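You operate a simulated robot arm through the tools that you are given. There is no shell and no other tool. Be economical: measure what you need, move in short steps, check, and stop when the job is done.

The job below is to be done with a simulated robot arm. You get a single attempt, and the scene is never put back.

JOB
Power off, flip the tripped breaker on, then power up and reset.
Fine: use the main switch, before the cabinet opens; shut the cabinet before the power goes on; reset at the varnish button strip. Where these are worked on the way, their far stop is far enough and under half their travel is too little: main switch.

Only the result counts: the job must be done as asked and must still hold three seconds after the hand-in. Knocking over, shifting, dropping, spilling or breaking anything else fails it.

ROBOT AND FRAMES
A 7-joint arm with a two-finger parallel gripper on a trunk, on a base that drives. Base frame: it is fixed to the floor where the robot stands at the start and does not move with it; the origin is under the middle of the robot, x ahead of it, y to its left, z up. Lengths are in cm, angles in rad, forces in N, time in s.
With the tool pointing down near the work surface it reaches from about 10 to 64 cm from the robot's upright axis, wherever it stands. Its first joint turns from -2.897 to 2.897 rad. Places, roughly: air valve [110, 120, 60]; auto switch [0, -190, 90]; batch knob [30, -80, 90]; belt breaker [50, -40, 60]; breaker cabinet door [50, -30, 40]; camera box [90, 50, 100]; camera breaker [50, -50, 60]; camera switch [0, -170, 90]; counter safe switch [30, -90, 90]; hoist breaker [50, -40, 60]; laminate breaker [60, -20, 50]; lamp breaker [60, -30, 60]; main switch [50, 0, 80]; pressure knob [100, 120, 60]; print breaker [60, -10, 60]; print safe switch [90, 100, 90]. Payload 3.43 kg.
Tool frame: the origin (TCP) lies between the finger pads and is the grasp point; the fingertips stand 3.4 cm ahead of it; z points along the fingers, y is the line along which they close. Largest opening 12.8 cm; finger width 2.4, thickness 1.2; the body of the gripper, 4.8 by 13 cm, starts 9.6 cm behind the TCP.
Orientation is that of the tool frame in the base frame, as a unit quaternion [w, x, y, z]. With the fingers straight down and closing along the base's y, the tool's x points along the base's -x, its y along +y and its z along -z.

CONTROLS
- The arm moves only by the tool step_arm. Its argument "moves" is a list of rows, each a list of 7 numbers: the closure, from 0 (fully open) to 1 (shut), then the shift along the base's x, y, z in cm, then the turn, a rotation vector about the base's x, y, z in rad. In form: [[jaw, dx, dy, dz, rx, ry, rz], ...]. A call has 1 to 8 rows; each row is the pose to reach, as a shift and turn from the pose commanded when the call began. Each row takes 0.2 s and may step no farther than 5 cm and 0.15 rad from the row before; otherwise, or with a gripper value out of range, the whole call is refused. A pose out of reach is approached as far as the arm can. The call stops where the force on the tool passes 40 N (or 10 N more than at its start, if that is more) or the arm is blocked; 0.2 s more then pass. Each finger travels about 10.8 cm/s and halts on what it meets, pressing with about 27 N; the grip force reading is that of the motor and also rises with nothing between the fingers. The clock runs only during rows and for 0.2 s after the last one: add rows that repeat a pose to give the fingers time. The reply holds the time, the measured pose of the TCP, the force on the tool along the base axes, the opening and the grip force, in the units named above and with some noise, with the torque about the TCP (base axes, N m) and any sound that the robot's microphone picked up.
- Cameras (640 x 400 px; columns grow to the right, rows downward): "scene" is now at [-3.64, 9.14, 146.86]; the picture's right is [-0.68, -0.74, 0.00], its down [-0.60, 0.55, -0.57] and it looks along [0.42, -0.39, -0.82] (base axes); focal length 240 px, centre (320, 200). "wrist" rides on the gripper at [7.6, -1.1, -16] in the tool frame; the picture's right is [0.15, 0.99, 0.00], its down [-0.88, 0.13, -0.46] and it looks along [-0.45, 0.07, 0.89] (tool axes); focal length 234 px, centre (320, 200).
- capture(camera): a new picture of that camera. It takes no simulated time.
- lift_body(by): slides the trunk up (or, below 0, down) by that many cm; the arm and the scene camera ride with it, the base frame stays. It gives what a move gives, with no picture.
- base_move(legs): drives the robot by 1 to 6 legs, each [ahead, left, turn to the left] in cm, cm and rad, along the robot's own axes; the way and the turn of a leg run together, so that a leg with both is an arc; at most 150 cm and 3.142 rad a leg. The arm and the cameras ride along, it lands a little off, and it stops where it bumps. It gives what a move gives.
- head_to(pan, tilt): turns the head with the scene camera to pan (to the left, within 1.501 rad either way) and tilt (down, from -0.506 to 1.204), counted from straight ahead of the robot. It gives what a move gives.
- probe_pixels(camera, pixels): there is no depth. For up to 12 entries [column, row, z] of the newest picture of that camera ("zoom" is the newest enlarged one), the place [x, y] in the base frame at which the ray of that pixel passes the height z, good to about 0.3 cm. It takes no simulated time.
- enlarge(camera, box): a new picture of the part [left, top, right, bottom] of that camera's present view, enlarged. It takes no simulated time.
- finish_job(): hands the job in; it is judged then, once.

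Go step by step. Measure first, check grasps and placings, and put right what went wrong. The budget is 80 turns and 68 pictures, counting those below and the enlarged ones. Unless the task says otherwise, let go and move clear before handing in, and close with one line.

The tools are called after ">>>" by a JSON object that holds its "api" and its "payload". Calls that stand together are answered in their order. step_arm: Moves the arm, as the interface text tells. Its arguments: {"type":"object","properties":{"moves":{"type":"array","items":{"type":"array","items":{"type":"number"}}}},"required":["moves"]} The other tools are called the same way: lift_body (by) slides the trunk up or down; base_move (legs) drives the base; head_to (pan, tilt) turns the head that bears the scene camera; capture (camera) takes a picture; probe_pixels (camera, pixels) gives the place at which the rays of pixels pass given heights; enlarge (camera, box) takes an enlarged picture of a part of a camera's view; finish_job () hands the job in.

At the start:

```text
time_s: 0.0
eef_pos: [35.05, -22.02, 116.2]
ee_rot: [0.0, 0.0, 1.0, 0.0]
force: [1.0, -0.4, -1.0]
wrist_torque: [0.01, -0.01, 0.03]
finger_gap: 12.8
grip_force: 0.1
trunk travel left (down, up): [-20.0, 12.4]
robot x, y, heading: [-0.27, -0.23, 0.0]
head pan, tilt: [-0.744, 0.96]
```

scene: 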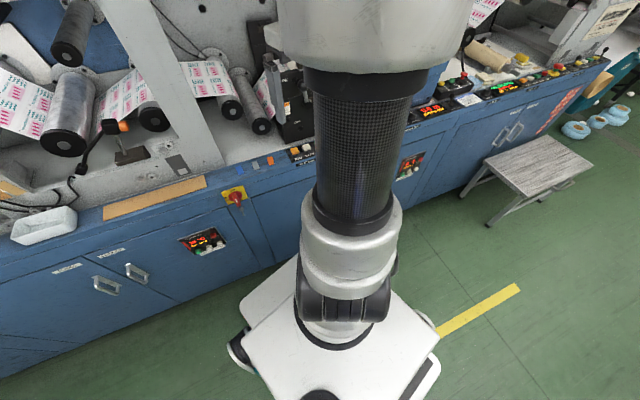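
wrist: 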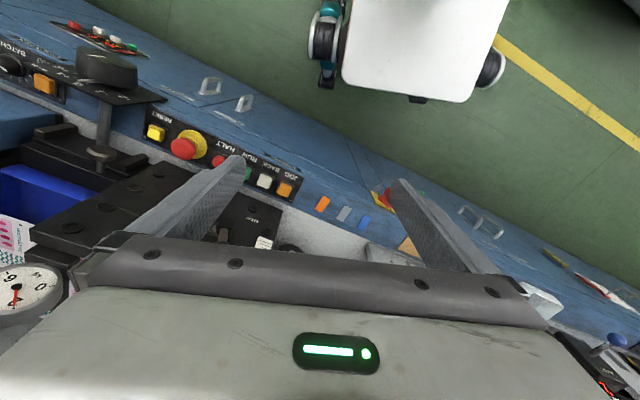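

The scene picture shows a red/yellow rotary switch at (235,197), probably the main switch; the arm hides the breaker cabinet. I'll turn the head to look around.

>>> {"api": "enlarge", "payload": {"camera": "scene", "box": [160, 120, 320, 280]}}

>>> {"api": "head_to", "payload": {"pan": -0.3, "tilt": 0.8}}

>>> {"api": "capture", "payload": {"camera": "scene"}}

```text
2.50 times, centred on (240, 200) of scene
```

zoom: 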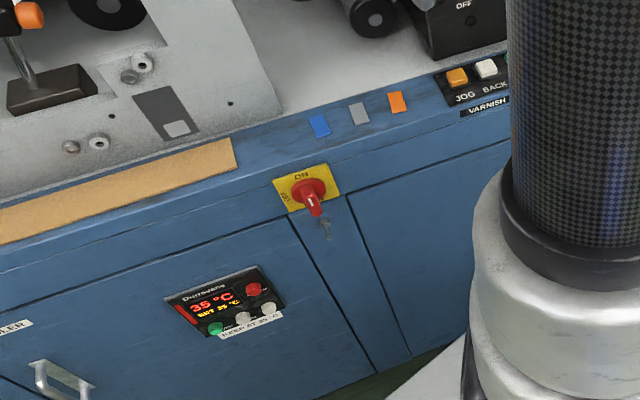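

```text
time_s: 0.9
eef_pos: [35.08, -22.03, 116.11]
ee_rot: [0.0, 0.0, 1.0, 0.002]
force: [-0.9, 0.8, 0.3]
wrist_torque: [0.0, -0.07, 0.02]
finger_gap: 12.8
grip_force: 0.0
trunk travel left (down, up): [-20.0, 12.4]
robot x, y, heading: [0.11, -0.25, 0.003]
head pan, tilt: [-0.3, 0.799]
```

```text
64 pictures are left
```

scene: 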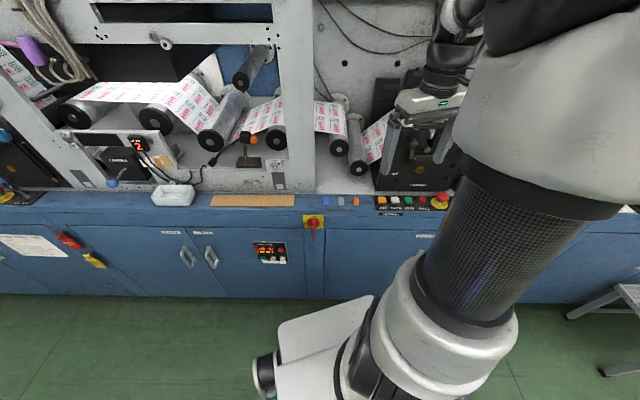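

The machine front is roughly square to a pan of about -0.3, and the arm hides the door at right of the switch (315,222). I'll back off and turn toward the front to get a clearer view.

>>> {"api": "base_move", "payload": {"legs": [[-30, 0, 0], [0, 0, -0.28]]}}

>>> {"api": "head_to", "payload": {"pan": 0.0, "tilt": 0.7}}

>>> {"api": "capture", "payload": {"camera": "scene"}}

>>> {"api": "capture", "payload": {"camera": "wrist"}}

```text
time_s: 2.5
eef_pos: [20.12, -24.82, 116.08]
ee_rot: [-0.001, 0.02, 1.0, 0.001]
force: [0.1, 0.0, 0.4]
wrist_torque: [0.02, 0.03, 0.01]
finger_gap: 12.81
grip_force: 0.0
trunk travel left (down, up): [-20.0, 12.4]
robot x, y, heading: [-14.08, -1.39, -0.042]
head pan, tilt: [-0.3, 0.799]
stopped in leg 1: the robot was blocked; the commanded pose is now the measured one
```

```text
time_s: 3.3
eef_pos: [20.14, -24.68, 116.11]
ee_rot: [-0.001, 0.021, 1.0, 0.0]
force: [-0.5, -0.1, 1.0]
wrist_torque: [0.0, -0.01, 0.0]
finger_gap: 12.81
grip_force: 0.1
trunk travel left (down, up): [-20.0, 12.4]
robot x, y, heading: [-13.95, -1.32, -0.045]
head pan, tilt: [0.0, 0.7]
```

```text
63 pictures are left
```

scene: 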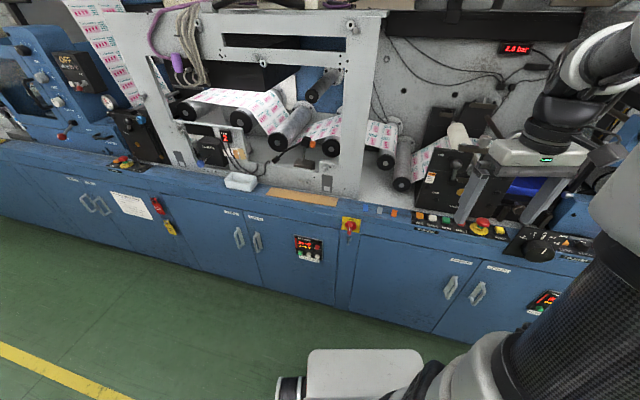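

```text
62 pictures are left
```

wrist: 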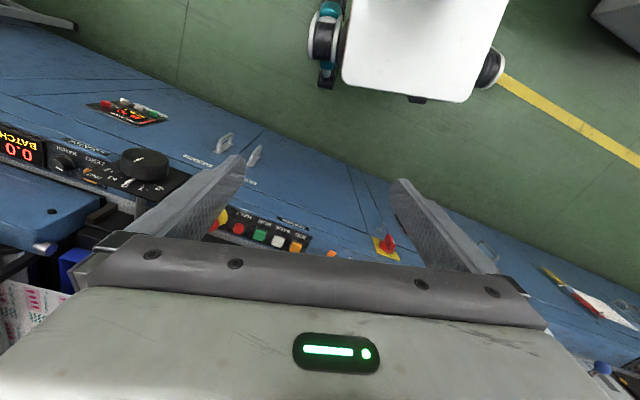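

Now the door right of the switch is visible with handles near (452,285) and (478,292). I'll enlarge those and the button strip.

>>> {"api": "enlarge", "payload": {"camera": "scene", "box": [320, 200, 520, 325]}}

>>> {"api": "probe_pixels", "payload": {"camera": "scene", "pixels": [[350, 226, 78], [350, 226, 74], [452, 285, 60], [478, 292, 60], [345, 308, 5], [432, 332, 5], [355, 238, 75], [475, 263, 75], [120, 180, 75]]}}

>>> {"api": "enlarge", "payload": {"camera": "scene", "box": [370, 180, 530, 280]}}

```text
3.20 times, centred on (420, 262) of scene
```

zoom: 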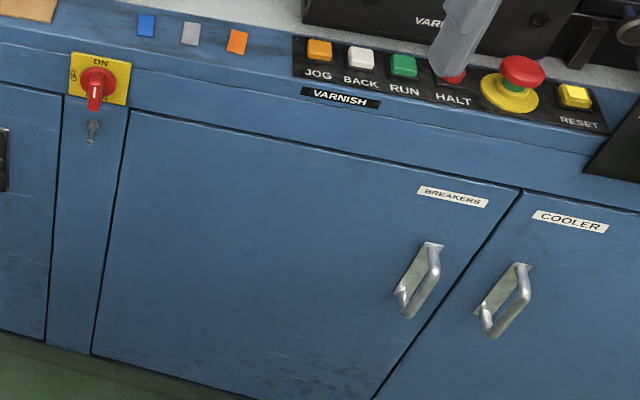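

```text
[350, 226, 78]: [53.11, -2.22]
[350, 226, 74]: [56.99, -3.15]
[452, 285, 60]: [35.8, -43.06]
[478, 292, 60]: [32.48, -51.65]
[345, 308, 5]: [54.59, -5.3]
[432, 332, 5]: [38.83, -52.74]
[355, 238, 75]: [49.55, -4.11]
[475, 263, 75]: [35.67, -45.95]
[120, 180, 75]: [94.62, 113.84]
```

```text
4.00 times, centred on (450, 230) of scene
```

zoom: 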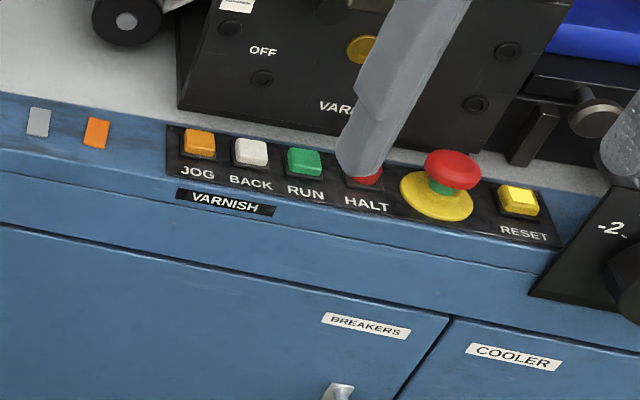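

The labels read "BREAKERS" (handle at zoom (420,280), scene (452,286)) and "COOLER" beside it; the switch sits at ON with OFF to its left. I'll triangulate the switch, handle and RESET using both cameras.

>>> {"api": "probe_pixels", "payload": {"camera": "wrist", "pixels": [[387, 243, 78], [387, 243, 74], [387, 243, 70], [254, 155, 62], [254, 155, 58], [254, 155, 54], [297, 246, 82], [297, 246, 78], [237, 229, 82], [237, 229, 78]]}}

>>> {"api": "probe_pixels", "payload": {"camera": "scene", "pixels": [[350, 226, 78], [350, 226, 74], [350, 226, 70], [452, 286, 62], [452, 286, 58], [452, 286, 54], [420, 216, 82], [420, 216, 78], [500, 230, 82], [500, 230, 78], [479, 229, 85]]}}

>>> {"api": "enlarge", "payload": {"camera": "wrist", "box": [200, 120, 420, 258]}}

```text
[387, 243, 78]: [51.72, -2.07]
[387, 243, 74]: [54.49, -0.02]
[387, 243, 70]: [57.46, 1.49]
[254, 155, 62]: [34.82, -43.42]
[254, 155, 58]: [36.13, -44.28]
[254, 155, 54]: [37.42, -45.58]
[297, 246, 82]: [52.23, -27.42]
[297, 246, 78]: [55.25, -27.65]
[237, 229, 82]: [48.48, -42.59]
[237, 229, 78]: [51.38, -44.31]
```

```text
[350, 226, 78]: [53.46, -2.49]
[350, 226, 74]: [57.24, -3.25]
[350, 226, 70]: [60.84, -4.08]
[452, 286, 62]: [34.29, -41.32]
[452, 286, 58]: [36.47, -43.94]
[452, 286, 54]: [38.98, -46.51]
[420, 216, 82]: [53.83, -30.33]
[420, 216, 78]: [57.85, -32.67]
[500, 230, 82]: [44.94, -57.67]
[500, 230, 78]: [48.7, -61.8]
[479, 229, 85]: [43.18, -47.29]
```

```text
2.90 times, centred on (310, 189) of wrist
```

zoom: 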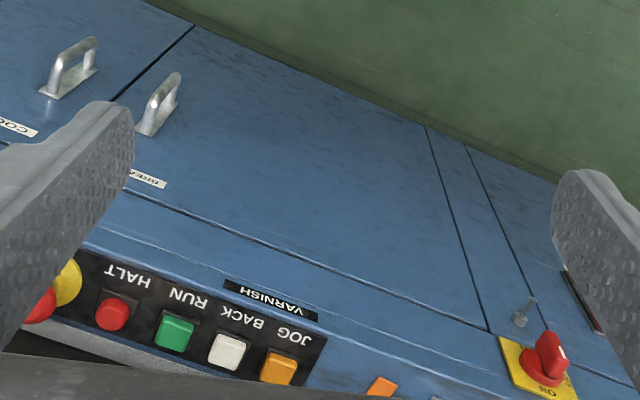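

Handle triangulates to about (36.2,-44.0,58.5), switch to about (51.5,-2.3,79). I'll swing the tool to horizontal in front of the switch, keeping off the machine.

>>> {"api": "step_arm", "payload": {"moves": [[0, 2, 3, -1, -0.006, -0.145, 0], [0, 4, 6, -3, -0.012, -0.29, 0], [0, 5, 9, -5, -0.017, -0.435, 0], [0, 6, 12, -8, -0.023, -0.58, 0], [0, 7, 15, -11, -0.029, -0.725, 0], [0, 8, 18, -14, -0.035, -0.87, 0], [0, 9, 21, -17, -0.041, -1.015, 0], [0, 10, 24, -20, -0.046, -1.16, 0]]}}

>>> {"api": "step_arm", "payload": {"moves": [[0, 1, 1, -3, -0.005, -0.14, 0], [0, 2, 2, -6, -0.011, -0.28, 0], [0, 3, 3, -9, -0.016, -0.41, 0]]}}

>>> {"api": "step_arm", "payload": {"moves": [[0, 0, 0, -3, 0, 0, -0.14], [0, 0, 0, -7, 0, 0, -0.28]]}}

>>> {"api": "capture", "payload": {"camera": "wrist"}}

```text
time_s: 5.1
eef_pos: [36.96, -5.63, 97.97]
ee_rot: [0.519, 0.047, 0.853, -0.008]
force: [-0.3, 5.6, -3.3]
wrist_torque: [-0.35, -0.28, -0.49]
finger_gap: 12.82
grip_force: 0.0
out of reach, approached as far as the arm can: row 5, 6, 7, 8
trunk travel left (down, up): [-20.0, 12.4]
robot x, y, heading: [-13.98, -1.29, -0.042]
head pan, tilt: [0.0, 0.7]
```

```text
time_s: 5.9
eef_pos: [36.88, -3.34, 97.19]
ee_rot: [0.513, 0.016, 0.858, -0.009]
force: [-0.4, 0.1, 0.7]
wrist_torque: [0.01, -0.02, -0.02]
finger_gap: 12.81
grip_force: 0.1
out of reach, approached as far as the arm can: row 1, 2, 3
trunk travel left (down, up): [-20.0, 12.4]
robot x, y, heading: [-14.1, -1.12, -0.04]
head pan, tilt: [0.0, 0.7]
```

```text
time_s: 6.5
eef_pos: [36.67, -3.51, 90.08]
ee_rot: [0.506, 0.141, 0.848, -0.077]
force: [0.2, -3.2, -1.1]
wrist_torque: [0.07, -0.1, 0.31]
finger_gap: 12.79
grip_force: 0.0
out of reach, approached as far as the arm can: row 1
trunk travel left (down, up): [-20.0, 12.4]
robot x, y, heading: [-14.15, -1.48, -0.044]
head pan, tilt: [0.0, 0.7]
```

```text
58 pictures are left
```

wrist: 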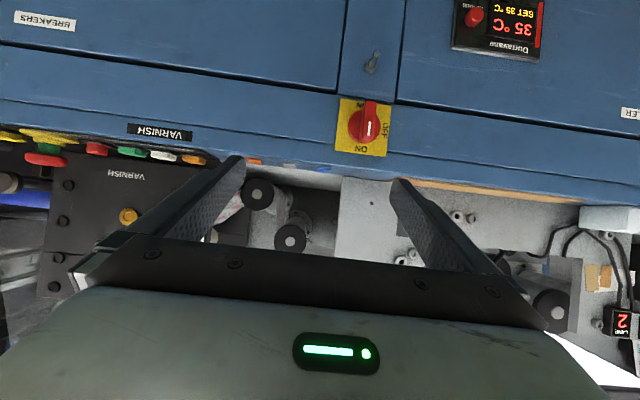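

The arm stops at about 30° short of horizontal: the wrist is limited at this height. The knob is seen at (367,120), upright at ON, OFF to the scene's left. I'll lower the trunk so the forearm points less downward, then finish the pitch.

>>> {"api": "lift_body", "payload": {"by": -20}}

>>> {"api": "step_arm", "payload": {"moves": [[0, 0, 0, 3, 0.04, -0.13, 0], [0, 0, 0, 6, 0.08, -0.27, 0], [0, 0, 0, 9, 0.12, -0.4, 0], [0, 0, 0, 9, 0.15, -0.5, 0], [0, 0, 0, 9, 0.15, -0.5, 0]]}}

```text
time_s: 8.6
eef_pos: [36.66, -3.68, 70.21]
ee_rot: [0.506, 0.138, 0.847, -0.082]
force: [0.1, -0.3, -1.1]
wrist_torque: [0.02, -0.01, 0.0]
finger_gap: 12.8
grip_force: 0.0
trunk travel left (down, up): [0.0, 32.4]
robot x, y, heading: [-14.24, -1.4, -0.043]
head pan, tilt: [0.0, 0.7]
```

```text
time_s: 9.8
eef_pos: [36.45, 2.2, 85.1]
ee_rot: [0.677, 0.203, 0.707, 0.007]
force: [0.5, 0.1, 0.3]
wrist_torque: [-0.02, 0.01, 0.0]
finger_gap: 12.8
grip_force: 0.2
out of reach, approached as far as the arm can: row 1, 2, 3, 4, 5
trunk travel left (down, up): [0.0, 32.4]
robot x, y, heading: [-14.13, -1.42, -0.039]
head pan, tilt: [0.0, 0.7]
```

The tool is now almost horizontal but rolled by about 0.29 rad. I'll correct the roll and yaw and drop to z≈79.

>>> {"api": "step_arm", "payload": {"moves": [[0, 0.5, 0, -2, -0.1, 0.005, -0.017], [0, 1, 0, -4, -0.2, 0.01, -0.034], [0, 1.5, 0, -6, -0.3, 0.014, -0.05], [0, 1.5, 0, -6, -0.3, 0.014, -0.05]]}}

>>> {"api": "capture", "payload": {"camera": "wrist"}}

>>> {"api": "capture", "payload": {"camera": "scene"}}

```text
time_s: 10.8
eef_pos: [37.36, 6.03, 82.06]
ee_rot: [0.694, 0.113, 0.701, -0.113]
force: [-0.7, 0.2, -0.4]
wrist_torque: [0.0, 0.01, 0.02]
finger_gap: 12.79
grip_force: 0.0
out of reach, approached as far as the arm can: row 1, 2, 3, 4
trunk travel left (down, up): [0.0, 32.4]
robot x, y, heading: [-14.13, -1.15, -0.044]
head pan, tilt: [0.0, 0.7]
```

```text
57 pictures are left
```

wrist: 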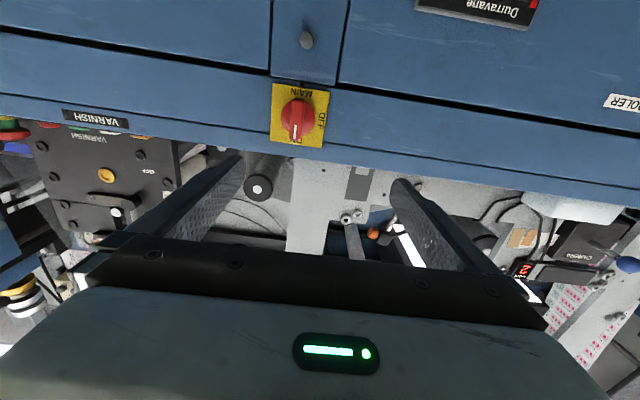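

```text
56 pictures are left
```

scene: 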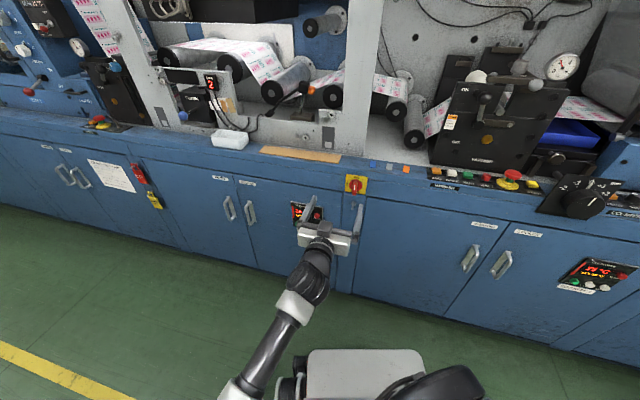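

The tool now points straight at the front. Knob is at wrist (298,118); I compute about (51.6,-2.1,79.3). Enlarge and cross-check with the scene camera.

>>> {"api": "enlarge", "payload": {"camera": "wrist", "box": [250, 70, 350, 150]}}

>>> {"api": "enlarge", "payload": {"camera": "scene", "box": [325, 165, 385, 215]}}

>>> {"api": "probe_pixels", "payload": {"camera": "zoom", "pixels": [[320, 200, 79], [320, 200, 77]]}}

```text
5.00 times, centred on (300, 110) of wrist
```

zoom: 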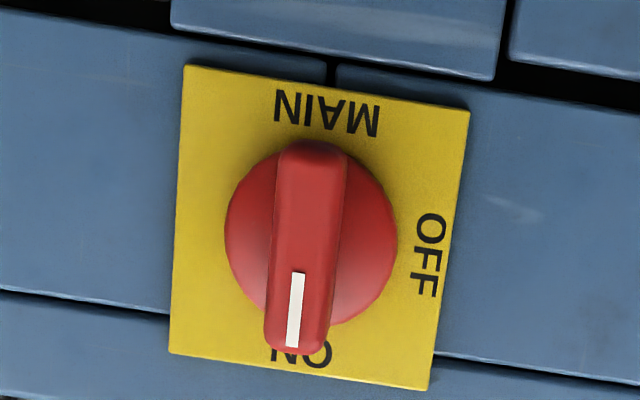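

```text
8.00 times, centred on (355, 190) of scene
```

zoom: 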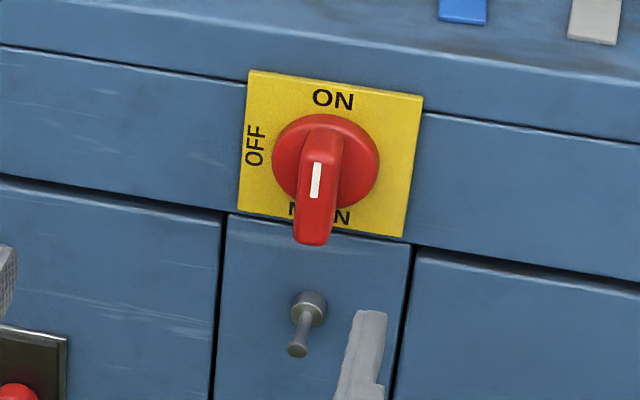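

```text
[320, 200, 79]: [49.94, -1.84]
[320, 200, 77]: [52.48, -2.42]
```

The bar points up to ON and must turn 90° toward the left (OFF). Knob centre: t≈14.2, z≈79.4 in the front's own axes. Align first, then advance partway and check.

>>> {"api": "step_arm", "payload": {"moves": [[0.3, -1.04, -3.13, -2.7, 0, 0, 0], [0.6, 2.76, -4.4, -2.7, 0, 0, 0], [0.6, 6.56, -5.66, -2.7, 0, 0, 0], [0.6, 6.56, -5.66, -2.7, 0, 0, 0]]}}

>>> {"api": "capture", "payload": {"camera": "wrist"}}

>>> {"api": "enlarge", "payload": {"camera": "scene", "box": [305, 160, 405, 240]}}

```text
time_s: 11.8
eef_pos: [44.1, 4.85, 83.53]
ee_rot: [0.693, 0.114, 0.703, -0.113]
force: [0.1, -0.5, -0.3]
wrist_torque: [0.01, 0.0, 0.02]
finger_gap: 5.12
grip_force: 0.0
out of reach, approached as far as the arm can: row 1, 2, 3, 4
trunk travel left (down, up): [0.0, 32.4]
robot x, y, heading: [-13.94, -1.12, -0.04]
head pan, tilt: [0.0, 0.7]
```

```text
53 pictures are left
```

wrist: 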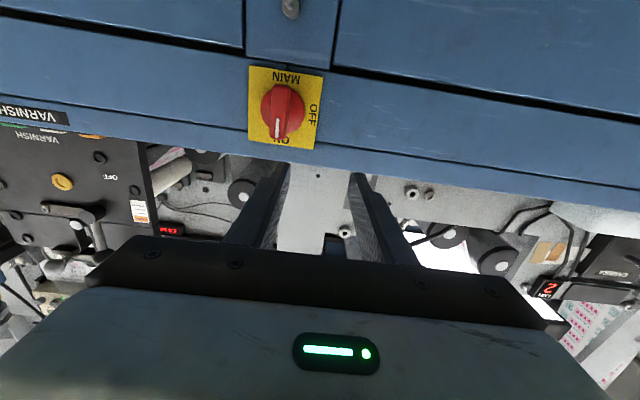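

```text
5.00 times, centred on (355, 200) of scene
```

zoom: 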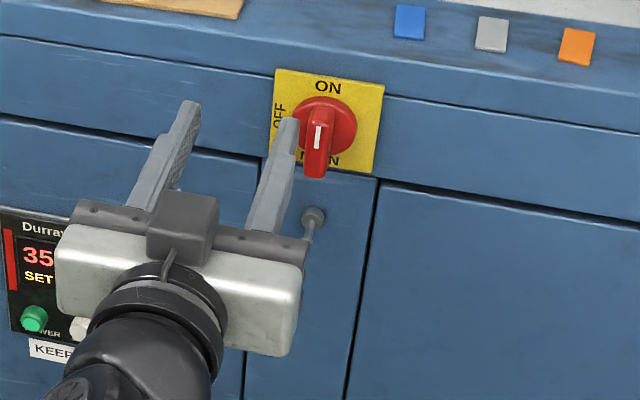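

The arm can't hold y and z here (y 4.85, z 83.5): the wrist is too near the robot. I need more standoff, so I'll look at what blocked the base at rear-left.

>>> {"api": "head_to", "payload": {"pan": 1.5, "tilt": 0.8}}

>>> {"api": "capture", "payload": {"camera": "scene"}}

>>> {"api": "head_to", "payload": {"pan": -1.5, "tilt": 0.8}}

>>> {"api": "capture", "payload": {"camera": "scene"}}

```text
time_s: 13.4
eef_pos: [44.1, 4.95, 83.55]
ee_rot: [0.692, 0.114, 0.703, -0.113]
force: [-0.5, -0.1, 0.5]
wrist_torque: [0.01, 0.0, -0.02]
finger_gap: 5.1
grip_force: 0.1
trunk travel left (down, up): [0.0, 32.4]
robot x, y, heading: [-14.13, -1.35, -0.04]
head pan, tilt: [1.499, 0.799]
```

```text
51 pictures are left
```

scene: 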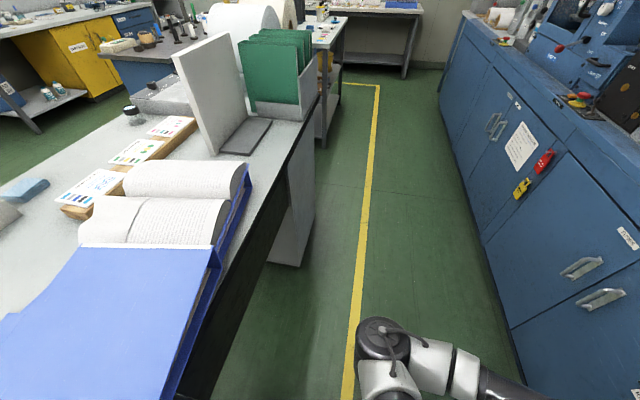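

```text
time_s: 16.0
eef_pos: [44.08, 4.87, 83.45]
ee_rot: [0.693, 0.113, 0.703, -0.113]
force: [0.2, 0.2, -0.1]
wrist_torque: [0.01, 0.02, -0.01]
finger_gap: 5.12
grip_force: 0.1
trunk travel left (down, up): [0.0, 32.4]
robot x, y, heading: [-13.7, -1.0, -0.043]
head pan, tilt: [-1.499, 0.799]
```

```text
50 pictures are left
```

scene: 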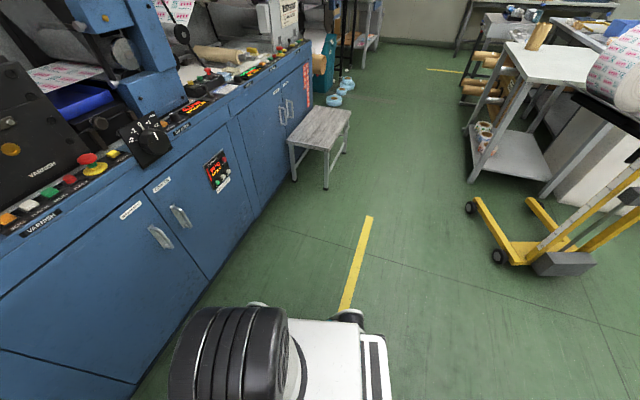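

A long table edge runs behind parallel to the machine; the base hit it with its rear-left corner because it isn't square to it. I'll slide left along the front, then square up, then use the gained room to back slightly.

>>> {"api": "base_move", "payload": {"legs": [[6.1, 21.1, 0], [0, 0, -0.28], [-5, 0, 0]]}}

>>> {"api": "head_to", "payload": {"pan": 0, "tilt": 0.75}}

>>> {"api": "capture", "payload": {"camera": "scene"}}

```text
time_s: 20.1
eef_pos: [45.79, 10.89, 83.52]
ee_rot: [0.669, 0.212, 0.681, -0.21]
force: [0.3, 1.1, 0.3]
wrist_torque: [0.01, -0.01, 0.01]
finger_gap: 5.1
grip_force: 0.0
trunk travel left (down, up): [0.0, 32.4]
robot x, y, heading: [-11.85, 20.73, -0.317]
head pan, tilt: [-1.499, 0.799]
```

```text
time_s: 21.7
eef_pos: [45.83, 10.88, 83.54]
ee_rot: [0.67, 0.21, 0.681, -0.208]
force: [-0.6, -0.7, -0.9]
wrist_torque: [0.01, -0.02, 0.06]
finger_gap: 5.12
grip_force: 0.0
trunk travel left (down, up): [0.0, 32.4]
robot x, y, heading: [-12.2, 21.25, -0.323]
head pan, tilt: [0.0, 0.75]
```

```text
49 pictures are left
```

scene: 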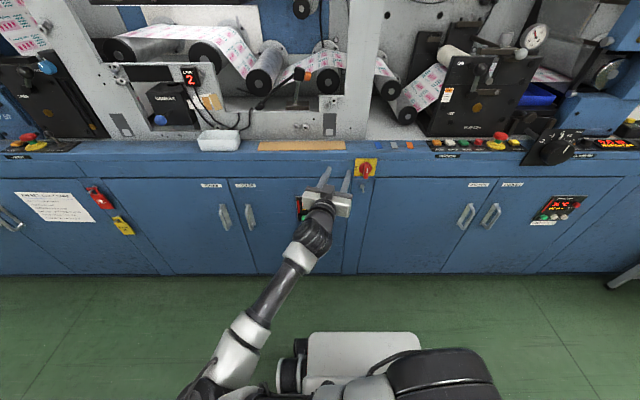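

Base is square to the front now. Rotate the tool yaw back by 0.28 and align on the knob at standoff.

>>> {"api": "step_arm", "payload": {"moves": [[0.6, -1.1, -3.3, -1.4, 0, 0, 0.1], [0.6, -2.2, -6.6, -2.8, 0, 0, 0.2], [0.6, -3.35, -10.06, -4.1, 0, 0, 0.28], [0.6, -3.35, -10.06, -4.1, 0, 0, 0.28]]}}

>>> {"api": "capture", "payload": {"camera": "wrist"}}

```text
time_s: 22.7
eef_pos: [45.65, 9.32, 90.67]
ee_rot: [0.659, 0.14, 0.728, -0.13]
force: [-1.3, 0.3, 0.0]
wrist_torque: [0.01, 0.01, -0.01]
finger_gap: 5.09
grip_force: 0.0
out of reach, approached as far as the arm can: row 1, 2, 3, 4
trunk travel left (down, up): [0.0, 32.4]
robot x, y, heading: [-11.87, 20.98, -0.324]
head pan, tilt: [0.0, 0.75]
```

```text
48 pictures are left
```

wrist: 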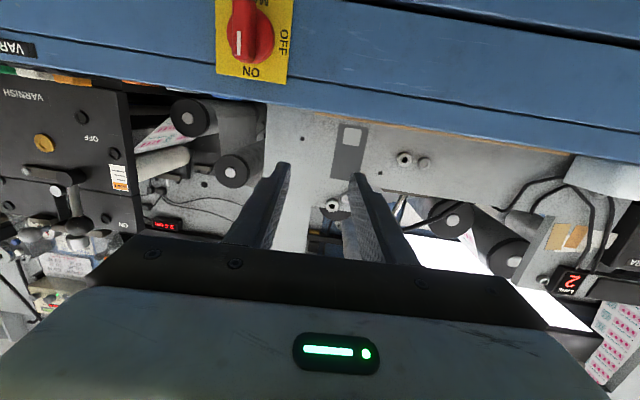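

The IK is limited because a level tool at this height demands too steep a forearm. A tool tilted down about 0.5 rad suits the arm, and then a closed finger can sweep the bar's top left. Go to a standoff right of the knob with that tilt.

>>> {"api": "step_arm", "payload": {"moves": [[0.8, -0.6, -3.1, -1.5, 0.031, 0.095, 0.016], [1, -1.2, -6.3, -3.5, 0.063, 0.19, 0.032], [1, -1.9, -9.5, -5.7, 0.095, 0.285, 0.049], [1, -2.5, -12.65, -7.7, 0.126, 0.38, 0.065], [1, -2.5, -12.65, -7.7, 0.126, 0.38, 0.065]]}}

>>> {"api": "capture", "payload": {"camera": "wrist"}}

>>> {"api": "capture", "payload": {"camera": "scene"}}

```text
time_s: 23.9
eef_pos: [42.93, -3.68, 83.49]
ee_rot: [0.504, 0.13, 0.85, -0.087]
force: [-0.2, 0.0, -0.7]
wrist_torque: [0.02, 0.01, 0.01]
finger_gap: 0.01
grip_force: 26.9
trunk travel left (down, up): [0.0, 32.4]
robot x, y, heading: [-11.93, 20.58, -0.323]
head pan, tilt: [0.0, 0.75]
```

```text
47 pictures are left
```

wrist: 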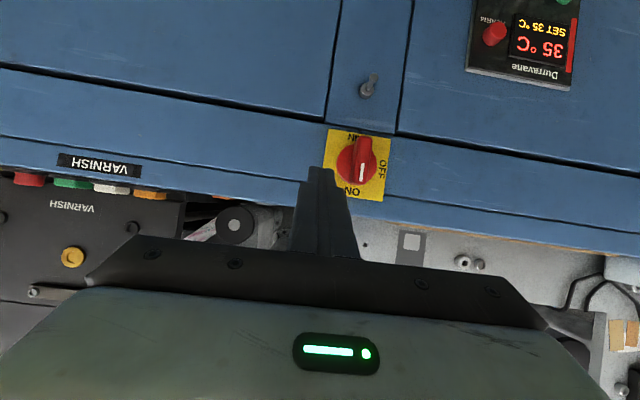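

```text
46 pictures are left
```

scene: 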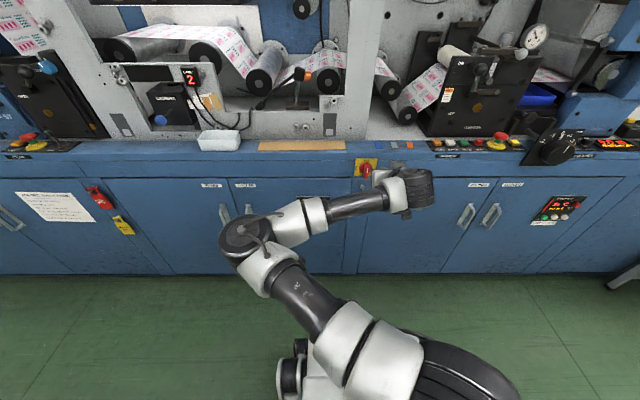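

The tilted pose was reached cleanly (pitch 0.5, t≈10.1). Advance so the fingertip sits beside the bar's upper half.

>>> {"api": "step_arm", "payload": {"moves": [[1, 3, -0.8, -0.25, 0, 0, 0], [1, 5.0, -1.3, -0.4, 0, 0, 0], [1, 6.0, -1.6, -0.5, 0, 0, 0], [1, 6.0, -1.6, -0.5, 0, 0, 0]]}}

>>> {"api": "enlarge", "payload": {"camera": "wrist", "box": [240, 60, 440, 220]}}

>>> {"api": "enlarge", "payload": {"camera": "scene", "box": [320, 130, 440, 226]}}

```text
time_s: 24.6
eef_pos: [47.9, -4.9, 83.17]
ee_rot: [0.501, 0.131, 0.851, -0.087]
force: [-20.9, 12.5, 10.6]
wrist_torque: [-0.06, -0.28, 0.18]
finger_gap: 0.0
grip_force: 26.9
trunk travel left (down, up): [0.0, 32.4]
robot x, y, heading: [-12.23, 20.74, -0.324]
head pan, tilt: [0.0, 0.75]
stopped in row 3: the force on the tool passed its limit at 56 N (the readings are from after the stop); the commanded pose is now the measured one
```

```text
2.50 times, centred on (340, 140) of wrist
```

zoom: 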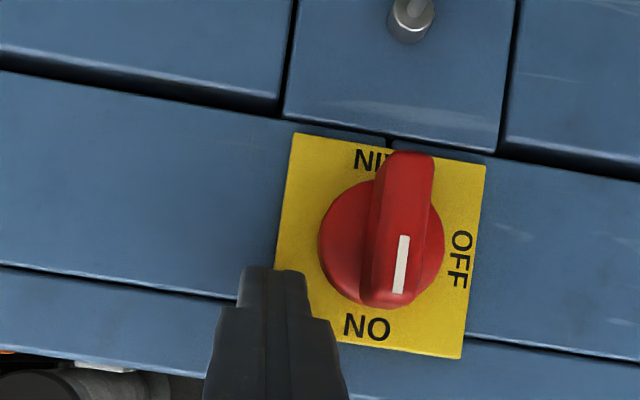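

```text
4.17 times, centred on (380, 178) of scene
```

zoom: 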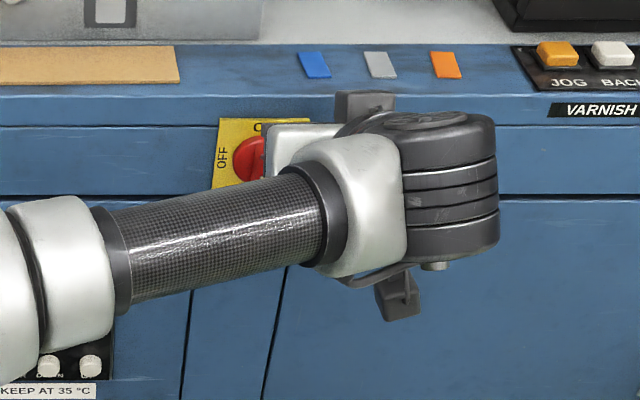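

The tip met the panel at n≈50.6 (plate nearer than assumed); the fingertip is right of the bar, at its upper half. Back off 1 cm, raise 0.4 and sweep left.

>>> {"api": "step_arm", "payload": {"moves": [[1, -0.95, 0.32, 0.4, 0, 0, 0], [1, -0.63, 1.27, 0.4, 0, 0, 0], [1, -0.32, 2.2, 0.4, 0, 0, 0], [1, 0, 3.17, 0.4, 0, 0, 0], [1, 0.32, 4.1, 0.4, 0, 0, 0], [1, 0.63, 5.06, 0.4, 0, 0, 0], [1, 0.95, 6.0, 0.4, 0, 0, 0], [1, 0.95, 6.0, 0.4, 0, 0, 0]]}}

>>> {"api": "enlarge", "payload": {"camera": "wrist", "box": [240, 60, 440, 220]}}

```text
time_s: 26.4
eef_pos: [49.21, 0.92, 83.42]
ee_rot: [0.5, 0.131, 0.851, -0.087]
force: [-0.6, 0.2, 0.3]
wrist_torque: [-0.02, -0.06, 0.01]
finger_gap: 0.0
grip_force: 26.9
trunk travel left (down, up): [0.0, 32.4]
robot x, y, heading: [-11.65, 20.99, -0.322]
head pan, tilt: [0.0, 0.75]
```

```text
2.50 times, centred on (340, 140) of wrist
```

zoom: 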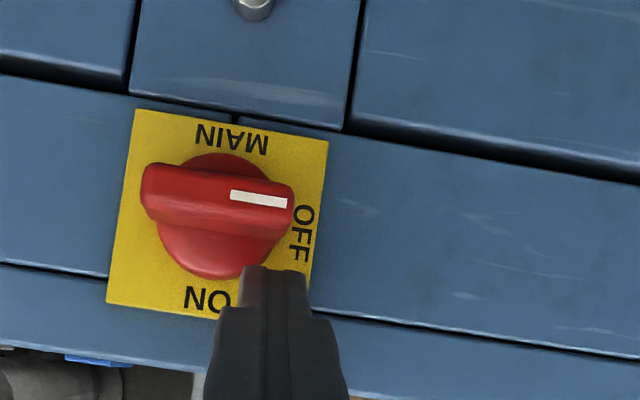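

The bar has snapped horizontal toward OFF. Retract and drive right along the front to address the BREAKERS door.

>>> {"api": "step_arm", "payload": {"moves": [[1, -4, 1.3, 0.5, 0, 0, 0], [0.8, -8, 2.6, 0.5, 0, 0, 0], [0.5, -12, 4, 0.5, 0, 0, 0], [0.5, -12, 4, 0.5, 0, 0, 0]]}}

>>> {"api": "enlarge", "payload": {"camera": "wrist", "box": [200, 60, 440, 220]}}

>>> {"api": "base_move", "payload": {"legs": [[0, -66, 0]]}}

>>> {"api": "capture", "payload": {"camera": "scene"}}

>>> {"api": "capture", "payload": {"camera": "wrist"}}

```text
time_s: 27.4
eef_pos: [37.22, 4.94, 83.76]
ee_rot: [0.5, 0.131, 0.851, -0.087]
force: [-0.4, -0.2, -0.7]
wrist_torque: [0.03, 0.01, 0.0]
finger_gap: 6.4
grip_force: 0.1
trunk travel left (down, up): [0.0, 32.4]
robot x, y, heading: [-11.57, 20.97, -0.323]
head pan, tilt: [0.0, 0.75]
```

```text
2.50 times, centred on (320, 140) of wrist
```

zoom: 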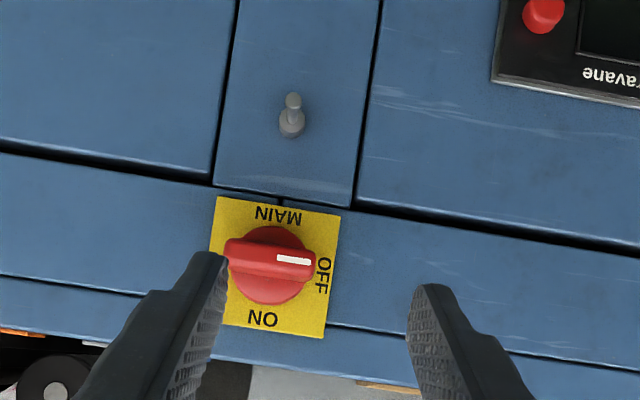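

```text
time_s: 34.2
eef_pos: [18.14, -55.9, 83.62]
ee_rot: [0.502, 0.117, 0.853, -0.079]
force: [-0.7, -0.7, 0.6]
wrist_torque: [-0.02, 0.0, 0.01]
finger_gap: 6.4
grip_force: 0.1
trunk travel left (down, up): [0.0, 32.4]
robot x, y, heading: [-31.69, -41.54, -0.293]
head pan, tilt: [0.0, 0.75]
```

```text
41 pictures are left
```

scene: 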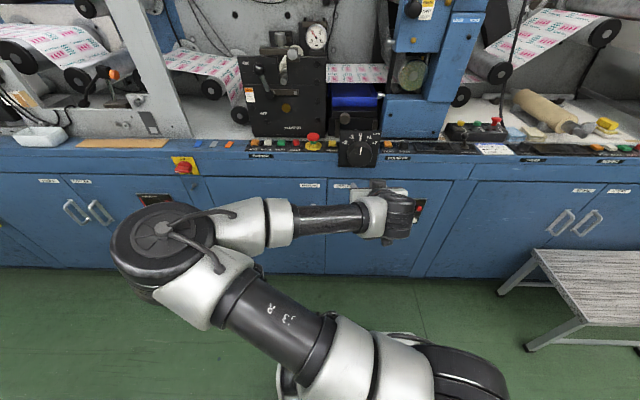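

```text
40 pictures are left
```

wrist: 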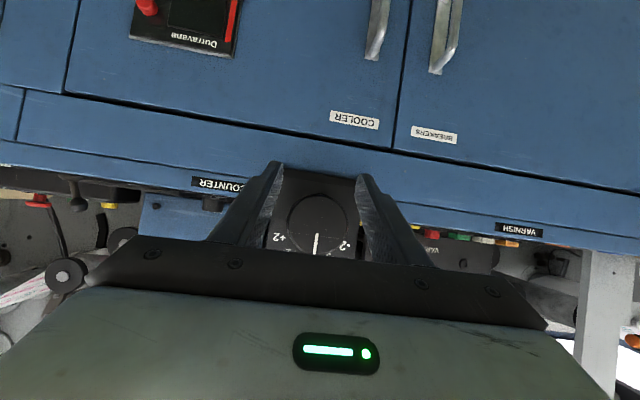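

Power is off (temperature display dark). The BREAKERS handle shows at wrist (447,35). Move the hand left and down in front of it.

>>> {"api": "step_arm", "payload": {"moves": [[0.4, 1.2, 3.6, -3, 0, 0, 0], [0.4, 2.4, 7.1, -6, 0, 0, 0], [0.4, 3.6, 10.7, -9, 0, 0, 0], [0.4, 4.7, 14.2, -12, 0, 0, -0.02], [0.4, 4.7, 14.2, -16, 0, 0, -0.03], [0.4, 4.7, 14.2, -16, 0, 0, -0.03]]}}

>>> {"api": "capture", "payload": {"camera": "wrist"}}

```text
time_s: 35.6
eef_pos: [22.49, -41.62, 67.76]
ee_rot: [0.501, 0.131, 0.851, -0.086]
force: [0.1, 0.0, 0.0]
wrist_torque: [0.0, -0.02, -0.01]
finger_gap: 7.66
grip_force: 0.1
trunk travel left (down, up): [0.0, 32.4]
robot x, y, heading: [-31.53, -41.25, -0.292]
head pan, tilt: [0.0, 0.75]
```

```text
39 pictures are left
```

wrist: 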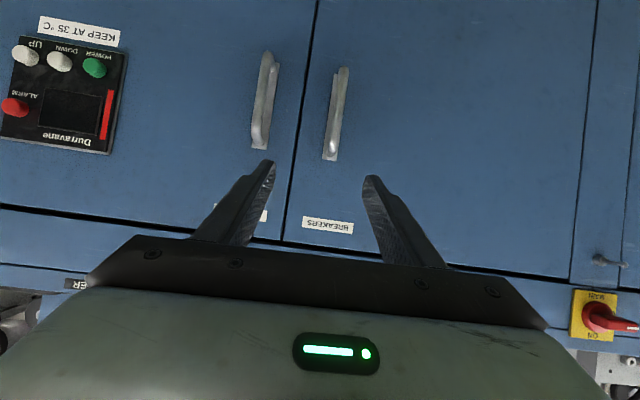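

The handle bar spans about z 50–62 at t≈-30.6. Descend and advance to straddle it.

>>> {"api": "step_arm", "payload": {"moves": [[0.4, 1.5, 1.2, -4, 0, 0, 0], [0.4, 2.5, 1.0, -8, 0, 0, 0], [0.4, 4.5, 0.4, -10.8, 0, 0, 0], [0.4, 8, -0.8, -10.8, 0, 0, 0], [0.4, 11, -1.77, -10.8, 0, 0, 0], [0.4, 11, -1.77, -10.8, 0, 0, 0]]}}

>>> {"api": "capture", "payload": {"camera": "wrist"}}

```text
time_s: 37.0
eef_pos: [33.87, -43.28, 57.4]
ee_rot: [0.498, 0.132, 0.853, -0.088]
force: [-0.2, -0.9, -0.2]
wrist_torque: [-0.01, -0.02, -0.03]
finger_gap: 7.67
grip_force: 0.0
out of reach, approached as far as the arm can: row 3, 4, 5, 6
trunk travel left (down, up): [0.0, 32.4]
robot x, y, heading: [-31.62, -41.16, -0.291]
head pan, tilt: [0.0, 0.75]
```

```text
38 pictures are left
```

wrist: 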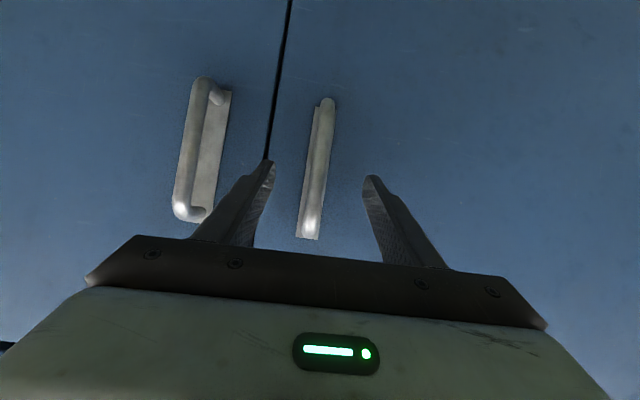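

The bar is centred between the fingers (x≈317). Advance 1.2 cm and close to test the grip.

>>> {"api": "step_arm", "payload": {"moves": [[0.4, 1.1, -0.4, 0, 0, 0, 0], [0.7, 1.1, -0.4, 0, 0, 0, 0], [1, 1.1, -0.4, 0, 0, 0, 0], [1, 1.1, -0.4, 0, 0, 0, 0], [1, 1.1, -0.4, 0, 0, 0, 0]]}}

>>> {"api": "capture", "payload": {"camera": "wrist"}}

```text
time_s: 38.2
eef_pos: [35.08, -43.89, 57.3]
ee_rot: [0.498, 0.134, 0.852, -0.089]
force: [-5.2, -15.4, -0.1]
wrist_torque: [1.16, -0.6, -0.13]
finger_gap: 1.3
grip_force: 45.3
trunk travel left (down, up): [0.0, 32.4]
robot x, y, heading: [-31.54, -41.37, -0.295]
head pan, tilt: [0.0, 0.75]
```

```text
37 pictures are left
```

wrist: 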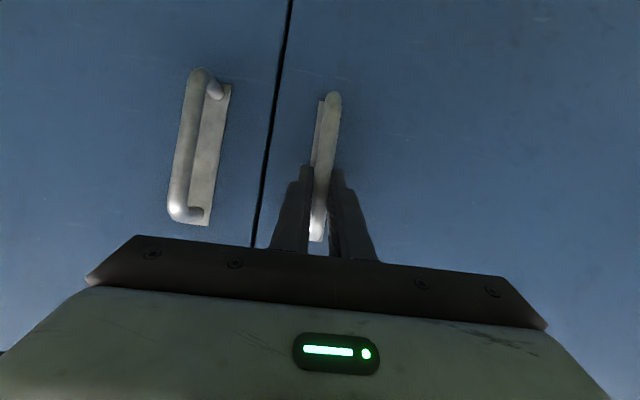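

The handle is gripped (gap 1.3 cm, force 45). I'd rather pull with the base; check the space behind first.

>>> {"api": "head_to", "payload": {"pan": 1.5, "tilt": 0.9}}

>>> {"api": "capture", "payload": {"camera": "scene"}}

>>> {"api": "head_to", "payload": {"pan": -0.1, "tilt": 0.8}}

```text
time_s: 39.8
eef_pos: [35.1, -43.95, 57.42]
ee_rot: [0.499, 0.134, 0.851, -0.09]
force: [-11.7, -24.9, -5.2]
wrist_torque: [1.12, -0.45, -0.13]
finger_gap: 1.31
grip_force: 44.8
trunk travel left (down, up): [0.0, 32.4]
robot x, y, heading: [-31.49, -41.29, -0.287]
head pan, tilt: [1.499, 0.901]
```

```text
36 pictures are left
```

scene: 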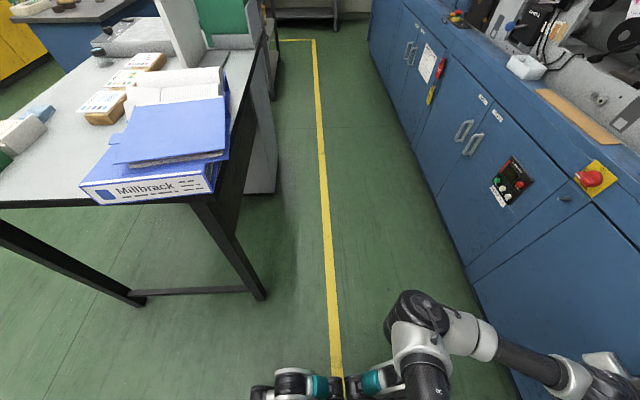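

```text
time_s: 41.5
eef_pos: [34.96, -44.01, 57.34]
ee_rot: [0.499, 0.134, 0.852, -0.089]
force: [-10.7, -25.5, -5.8]
wrist_torque: [1.15, -0.33, -0.12]
finger_gap: 1.3
grip_force: 45.1
trunk travel left (down, up): [0.0, 32.4]
robot x, y, heading: [-31.65, -41.41, -0.289]
head pan, tilt: [-0.099, 0.799]
```

The table ends to the left of the robot, so behind it is free. Pull the door with the base, following the arc.

>>> {"api": "base_move", "payload": {"legs": [[-6, 1.0, 0], [-6, 2.2, 0]]}}

>>> {"api": "capture", "payload": {"camera": "wrist"}}

```text
time_s: 43.0
eef_pos: [24.56, -37.43, 57.33]
ee_rot: [0.498, 0.133, 0.852, -0.089]
force: [-20.2, -22.9, -3.1]
wrist_torque: [1.21, 0.02, -0.07]
finger_gap: 1.32
grip_force: 44.5
trunk travel left (down, up): [0.0, 32.4]
robot x, y, heading: [-42.3, -35.46, -0.29]
head pan, tilt: [-0.099, 0.799]
```

```text
35 pictures are left
```

wrist: 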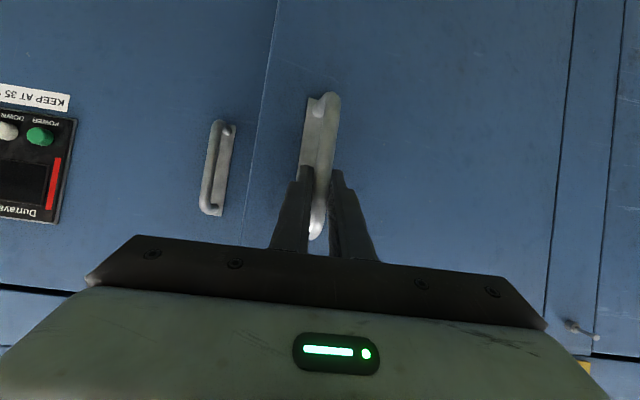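

The door swings cleanly (θ≈0.28 rad). Now continue the arc with the arm, yawing the tool along.

>>> {"api": "step_arm", "payload": {"moves": [[1, -1.55, 1.35, 0, 0, 0, -0.06], [1, -3.1, 2.8, 0, 0, 0, -0.11], [1, -4.6, 4.5, 0, 0, 0, -0.17], [1, -6.1, 6.4, 0, 0, 0, -0.22], [1, -6.1, 6.4, 0, 0, 0, -0.22]]}}

>>> {"api": "capture", "payload": {"camera": "scene"}}

```text
time_s: 44.2
eef_pos: [18.33, -30.54, 57.33]
ee_rot: [0.486, 0.224, 0.833, -0.141]
force: [11.8, 8.9, 3.8]
wrist_torque: [1.37, -0.29, 0.09]
finger_gap: 1.27
grip_force: 45.2
trunk travel left (down, up): [0.0, 32.4]
robot x, y, heading: [-42.35, -34.81, -0.285]
head pan, tilt: [-0.099, 0.799]
```

```text
34 pictures are left
```

scene: 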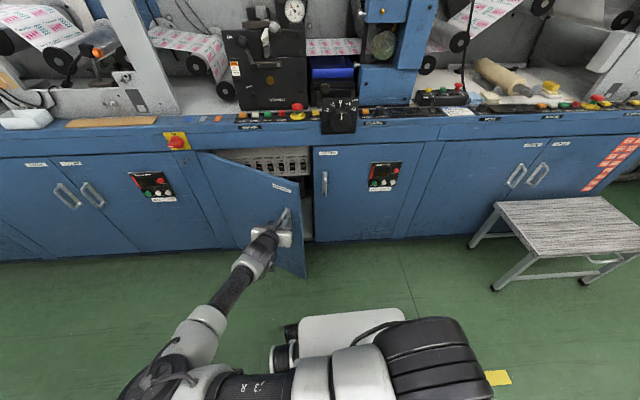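

The door is open about 0.5 rad with breakers visible inside at (280,160). Continue the arc to ~0.75 rad.

>>> {"api": "step_arm", "payload": {"moves": [[1, -1.4, 1.95, 0, 0, 0, -0.06], [1, -2.7, 4.0, 0, 0, 0, -0.12], [1, -4.0, 6.3, 0, 0, 0, -0.18], [1, -5.2, 8.8, 0, 0, 0, -0.25], [1, -5.2, 8.8, 0, 0, 0, -0.25]]}}

```text
time_s: 45.4
eef_pos: [13.61, -22.0, 57.54]
ee_rot: [0.466, 0.327, 0.797, -0.201]
force: [26.9, 10.9, 9.5]
wrist_torque: [0.56, -1.19, -0.03]
finger_gap: 1.29
grip_force: 44.4
trunk travel left (down, up): [0.0, 32.4]
robot x, y, heading: [-42.15, -34.96, -0.288]
head pan, tilt: [-0.099, 0.799]
```

Still on track (θ≈0.73). Continue to ~1.0 rad.

>>> {"api": "step_arm", "payload": {"moves": [[1, -1.05, 2.4, 0, 0, 0, -0.06], [1, -2.1, 5.0, 0, 0, 0, -0.12], [1, -2.95, 7.7, 0, 0, 0, -0.18], [1, -3.7, 10.5, 0, 0, 0, -0.25], [1, -3.7, 10.5, 0, 0, 0, -0.25]]}}

>>> {"api": "capture", "payload": {"camera": "scene"}}

```text
time_s: 46.0
eef_pos: [12.12, -18.31, 57.51]
ee_rot: [0.457, 0.36, 0.784, -0.217]
force: [0.7, 0.2, -3.9]
wrist_torque: [1.3, -0.68, 0.22]
finger_gap: 1.31
grip_force: 44.7
trunk travel left (down, up): [0.0, 32.4]
robot x, y, heading: [-41.84, -34.58, -0.286]
head pan, tilt: [-0.099, 0.799]
stopped in row 2: the force on the tool passed its limit at 43 N (the readings are from after the stop); the commanded pose is now the measured one
```

```text
33 pictures are left
```

scene: 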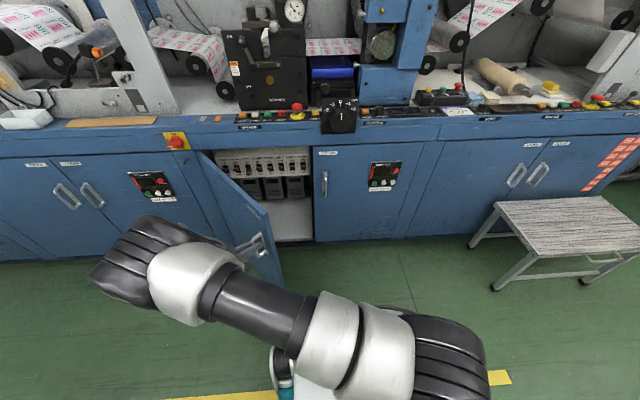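

The door stands at about 0.85 rad and the arm's elbow is getting near it. See the breakers to know which one is tripped.

>>> {"api": "enlarge", "payload": {"camera": "scene", "box": [200, 140, 320, 236]}}

```text
4.17 times, centred on (260, 188) of scene
```

zoom: 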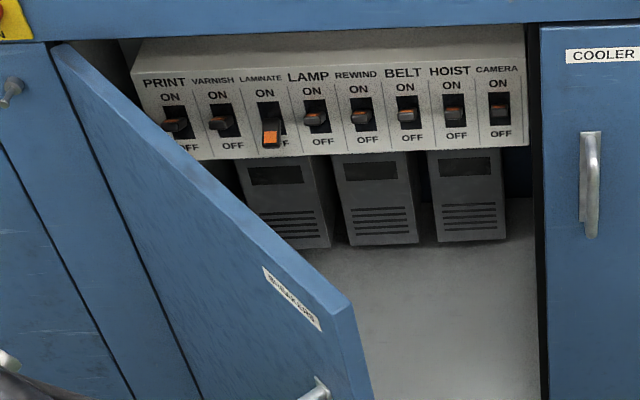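

LAMINATE is the tripped one (lever down with orange face at zoom (270,135)). Probe its position and others on the row.

>>> {"api": "probe_pixels", "payload": {"camera": "zoom", "pixels": [[270, 137, 60], [270, 137, 56], [270, 137, 52], [312, 118, 58], [500, 112, 58], [500, 112, 54], [525, 150, 52], [525, 150, 48], [540, 30, 70], [320, 40, 66], [350, 300, 70], [350, 300, 66]]}}

```text
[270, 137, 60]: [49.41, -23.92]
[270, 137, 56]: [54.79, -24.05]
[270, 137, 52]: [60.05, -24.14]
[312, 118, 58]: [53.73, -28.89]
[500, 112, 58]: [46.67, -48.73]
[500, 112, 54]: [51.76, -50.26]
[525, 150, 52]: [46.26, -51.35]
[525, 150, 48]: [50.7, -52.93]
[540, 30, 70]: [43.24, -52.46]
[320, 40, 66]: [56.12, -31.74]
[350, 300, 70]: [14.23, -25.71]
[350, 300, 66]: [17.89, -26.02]
```

LAMINATE's lever tip is near (56,-24,55), so n≈60.8, t≈-5; the door at 0.85 rad would obstruct a straight approach. Release the handle, back off and rise, then push the door wider from its inner face with the tool pointing down.

>>> {"api": "step_arm", "payload": {"moves": [[0.8, 0, 0, 0, 0, 0, 0], [0.7, 0, 0, 0, 0, 0, 0], [0.7, -2.2, 2.7, 2, 0, 0, 0], [0.7, -4.4, 4.3, 5, 0, 0, 0], [0.7, -5.5, 4.3, 10, 0, 0, 0], [0.7, -5.5, 3, 14.5, 0, 0, 0], [0.7, -5.5, 0, 18.5, 0, 0, 0], [0.7, -5.5, -3, 22, 0, 0, 0]]}}

>>> {"api": "capture", "payload": {"camera": "scene"}}

```text
refused: row 5 steps farther than a row can; nothing moved
```

```text
31 pictures are left
```

scene: 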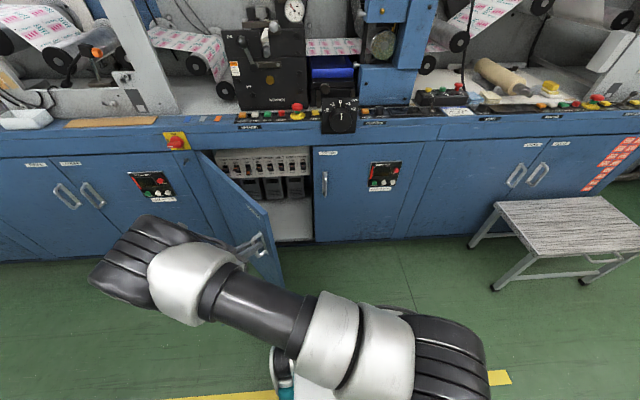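

One row step was too long and nothing moved; resend with shorter steps.

>>> {"api": "step_arm", "payload": {"moves": [[0.8, 0, 0, 0, 0, 0, 0], [0.7, 0, 0, 0, 0, 0, 0], [0.7, -2.2, 2.7, 2, 0, 0, 0], [0.7, -4.4, 4.3, 5, 0, 0, 0], [0.7, -5.2, 4.3, 9.5, 0, 0, 0], [0.7, -5.5, 3, 14, 0, 0, 0], [0.7, -5.5, 0.5, 18, 0, 0, 0], [0.7, -5.5, -2, 22, 0, 0, 0]]}}

```text
time_s: 47.8
eef_pos: [6.89, -20.31, 79.7]
ee_rot: [0.459, 0.358, 0.783, -0.219]
force: [0.3, 1.0, 0.9]
wrist_torque: [-0.05, -0.04, -0.04]
finger_gap: 3.85
grip_force: 0.0
trunk travel left (down, up): [0.0, 32.4]
robot x, y, heading: [-42.1, -34.92, -0.291]
head pan, tilt: [-0.099, 0.799]
```

Released; the hand is up at z≈80. Turn the tool to point down while moving over to the inner side of the door.

>>> {"api": "step_arm", "payload": {"moves": [[1, 1.66, -2.5, 0.3, 0.102, 0.085, 0], [1, 3.3, -5.05, 0.6, 0.203, 0.17, 0], [1, 5, -7.6, 1, 0.305, 0.255, 0], [1, 6.65, -10.1, 1, 0.406, 0.34, 0], [1, 8.3, -12.6, 1, 0.508, 0.425, 0], [1, 10, -15.1, 1, 0.61, 0.51, 0], [1, 11.6, -17.7, 1, 0.711, 0.595, 0], [1, 13.3, -20.2, 1, 0.813, 0.68, 0]]}}

>>> {"api": "capture", "payload": {"camera": "scene"}}

```text
time_s: 49.6
eef_pos: [20.16, -40.33, 80.72]
ee_rot: [0.001, 0.417, 0.909, -0.001]
force: [0.0, 1.3, -0.2]
wrist_torque: [-0.07, -0.07, -0.01]
finger_gap: 0.0
grip_force: 27.2
trunk travel left (down, up): [0.0, 32.4]
robot x, y, heading: [-42.22, -34.81, -0.289]
head pan, tilt: [-0.099, 0.799]
```

```text
30 pictures are left
```

scene: 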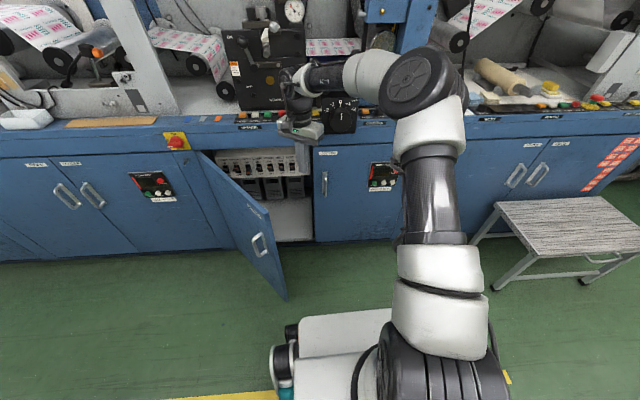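

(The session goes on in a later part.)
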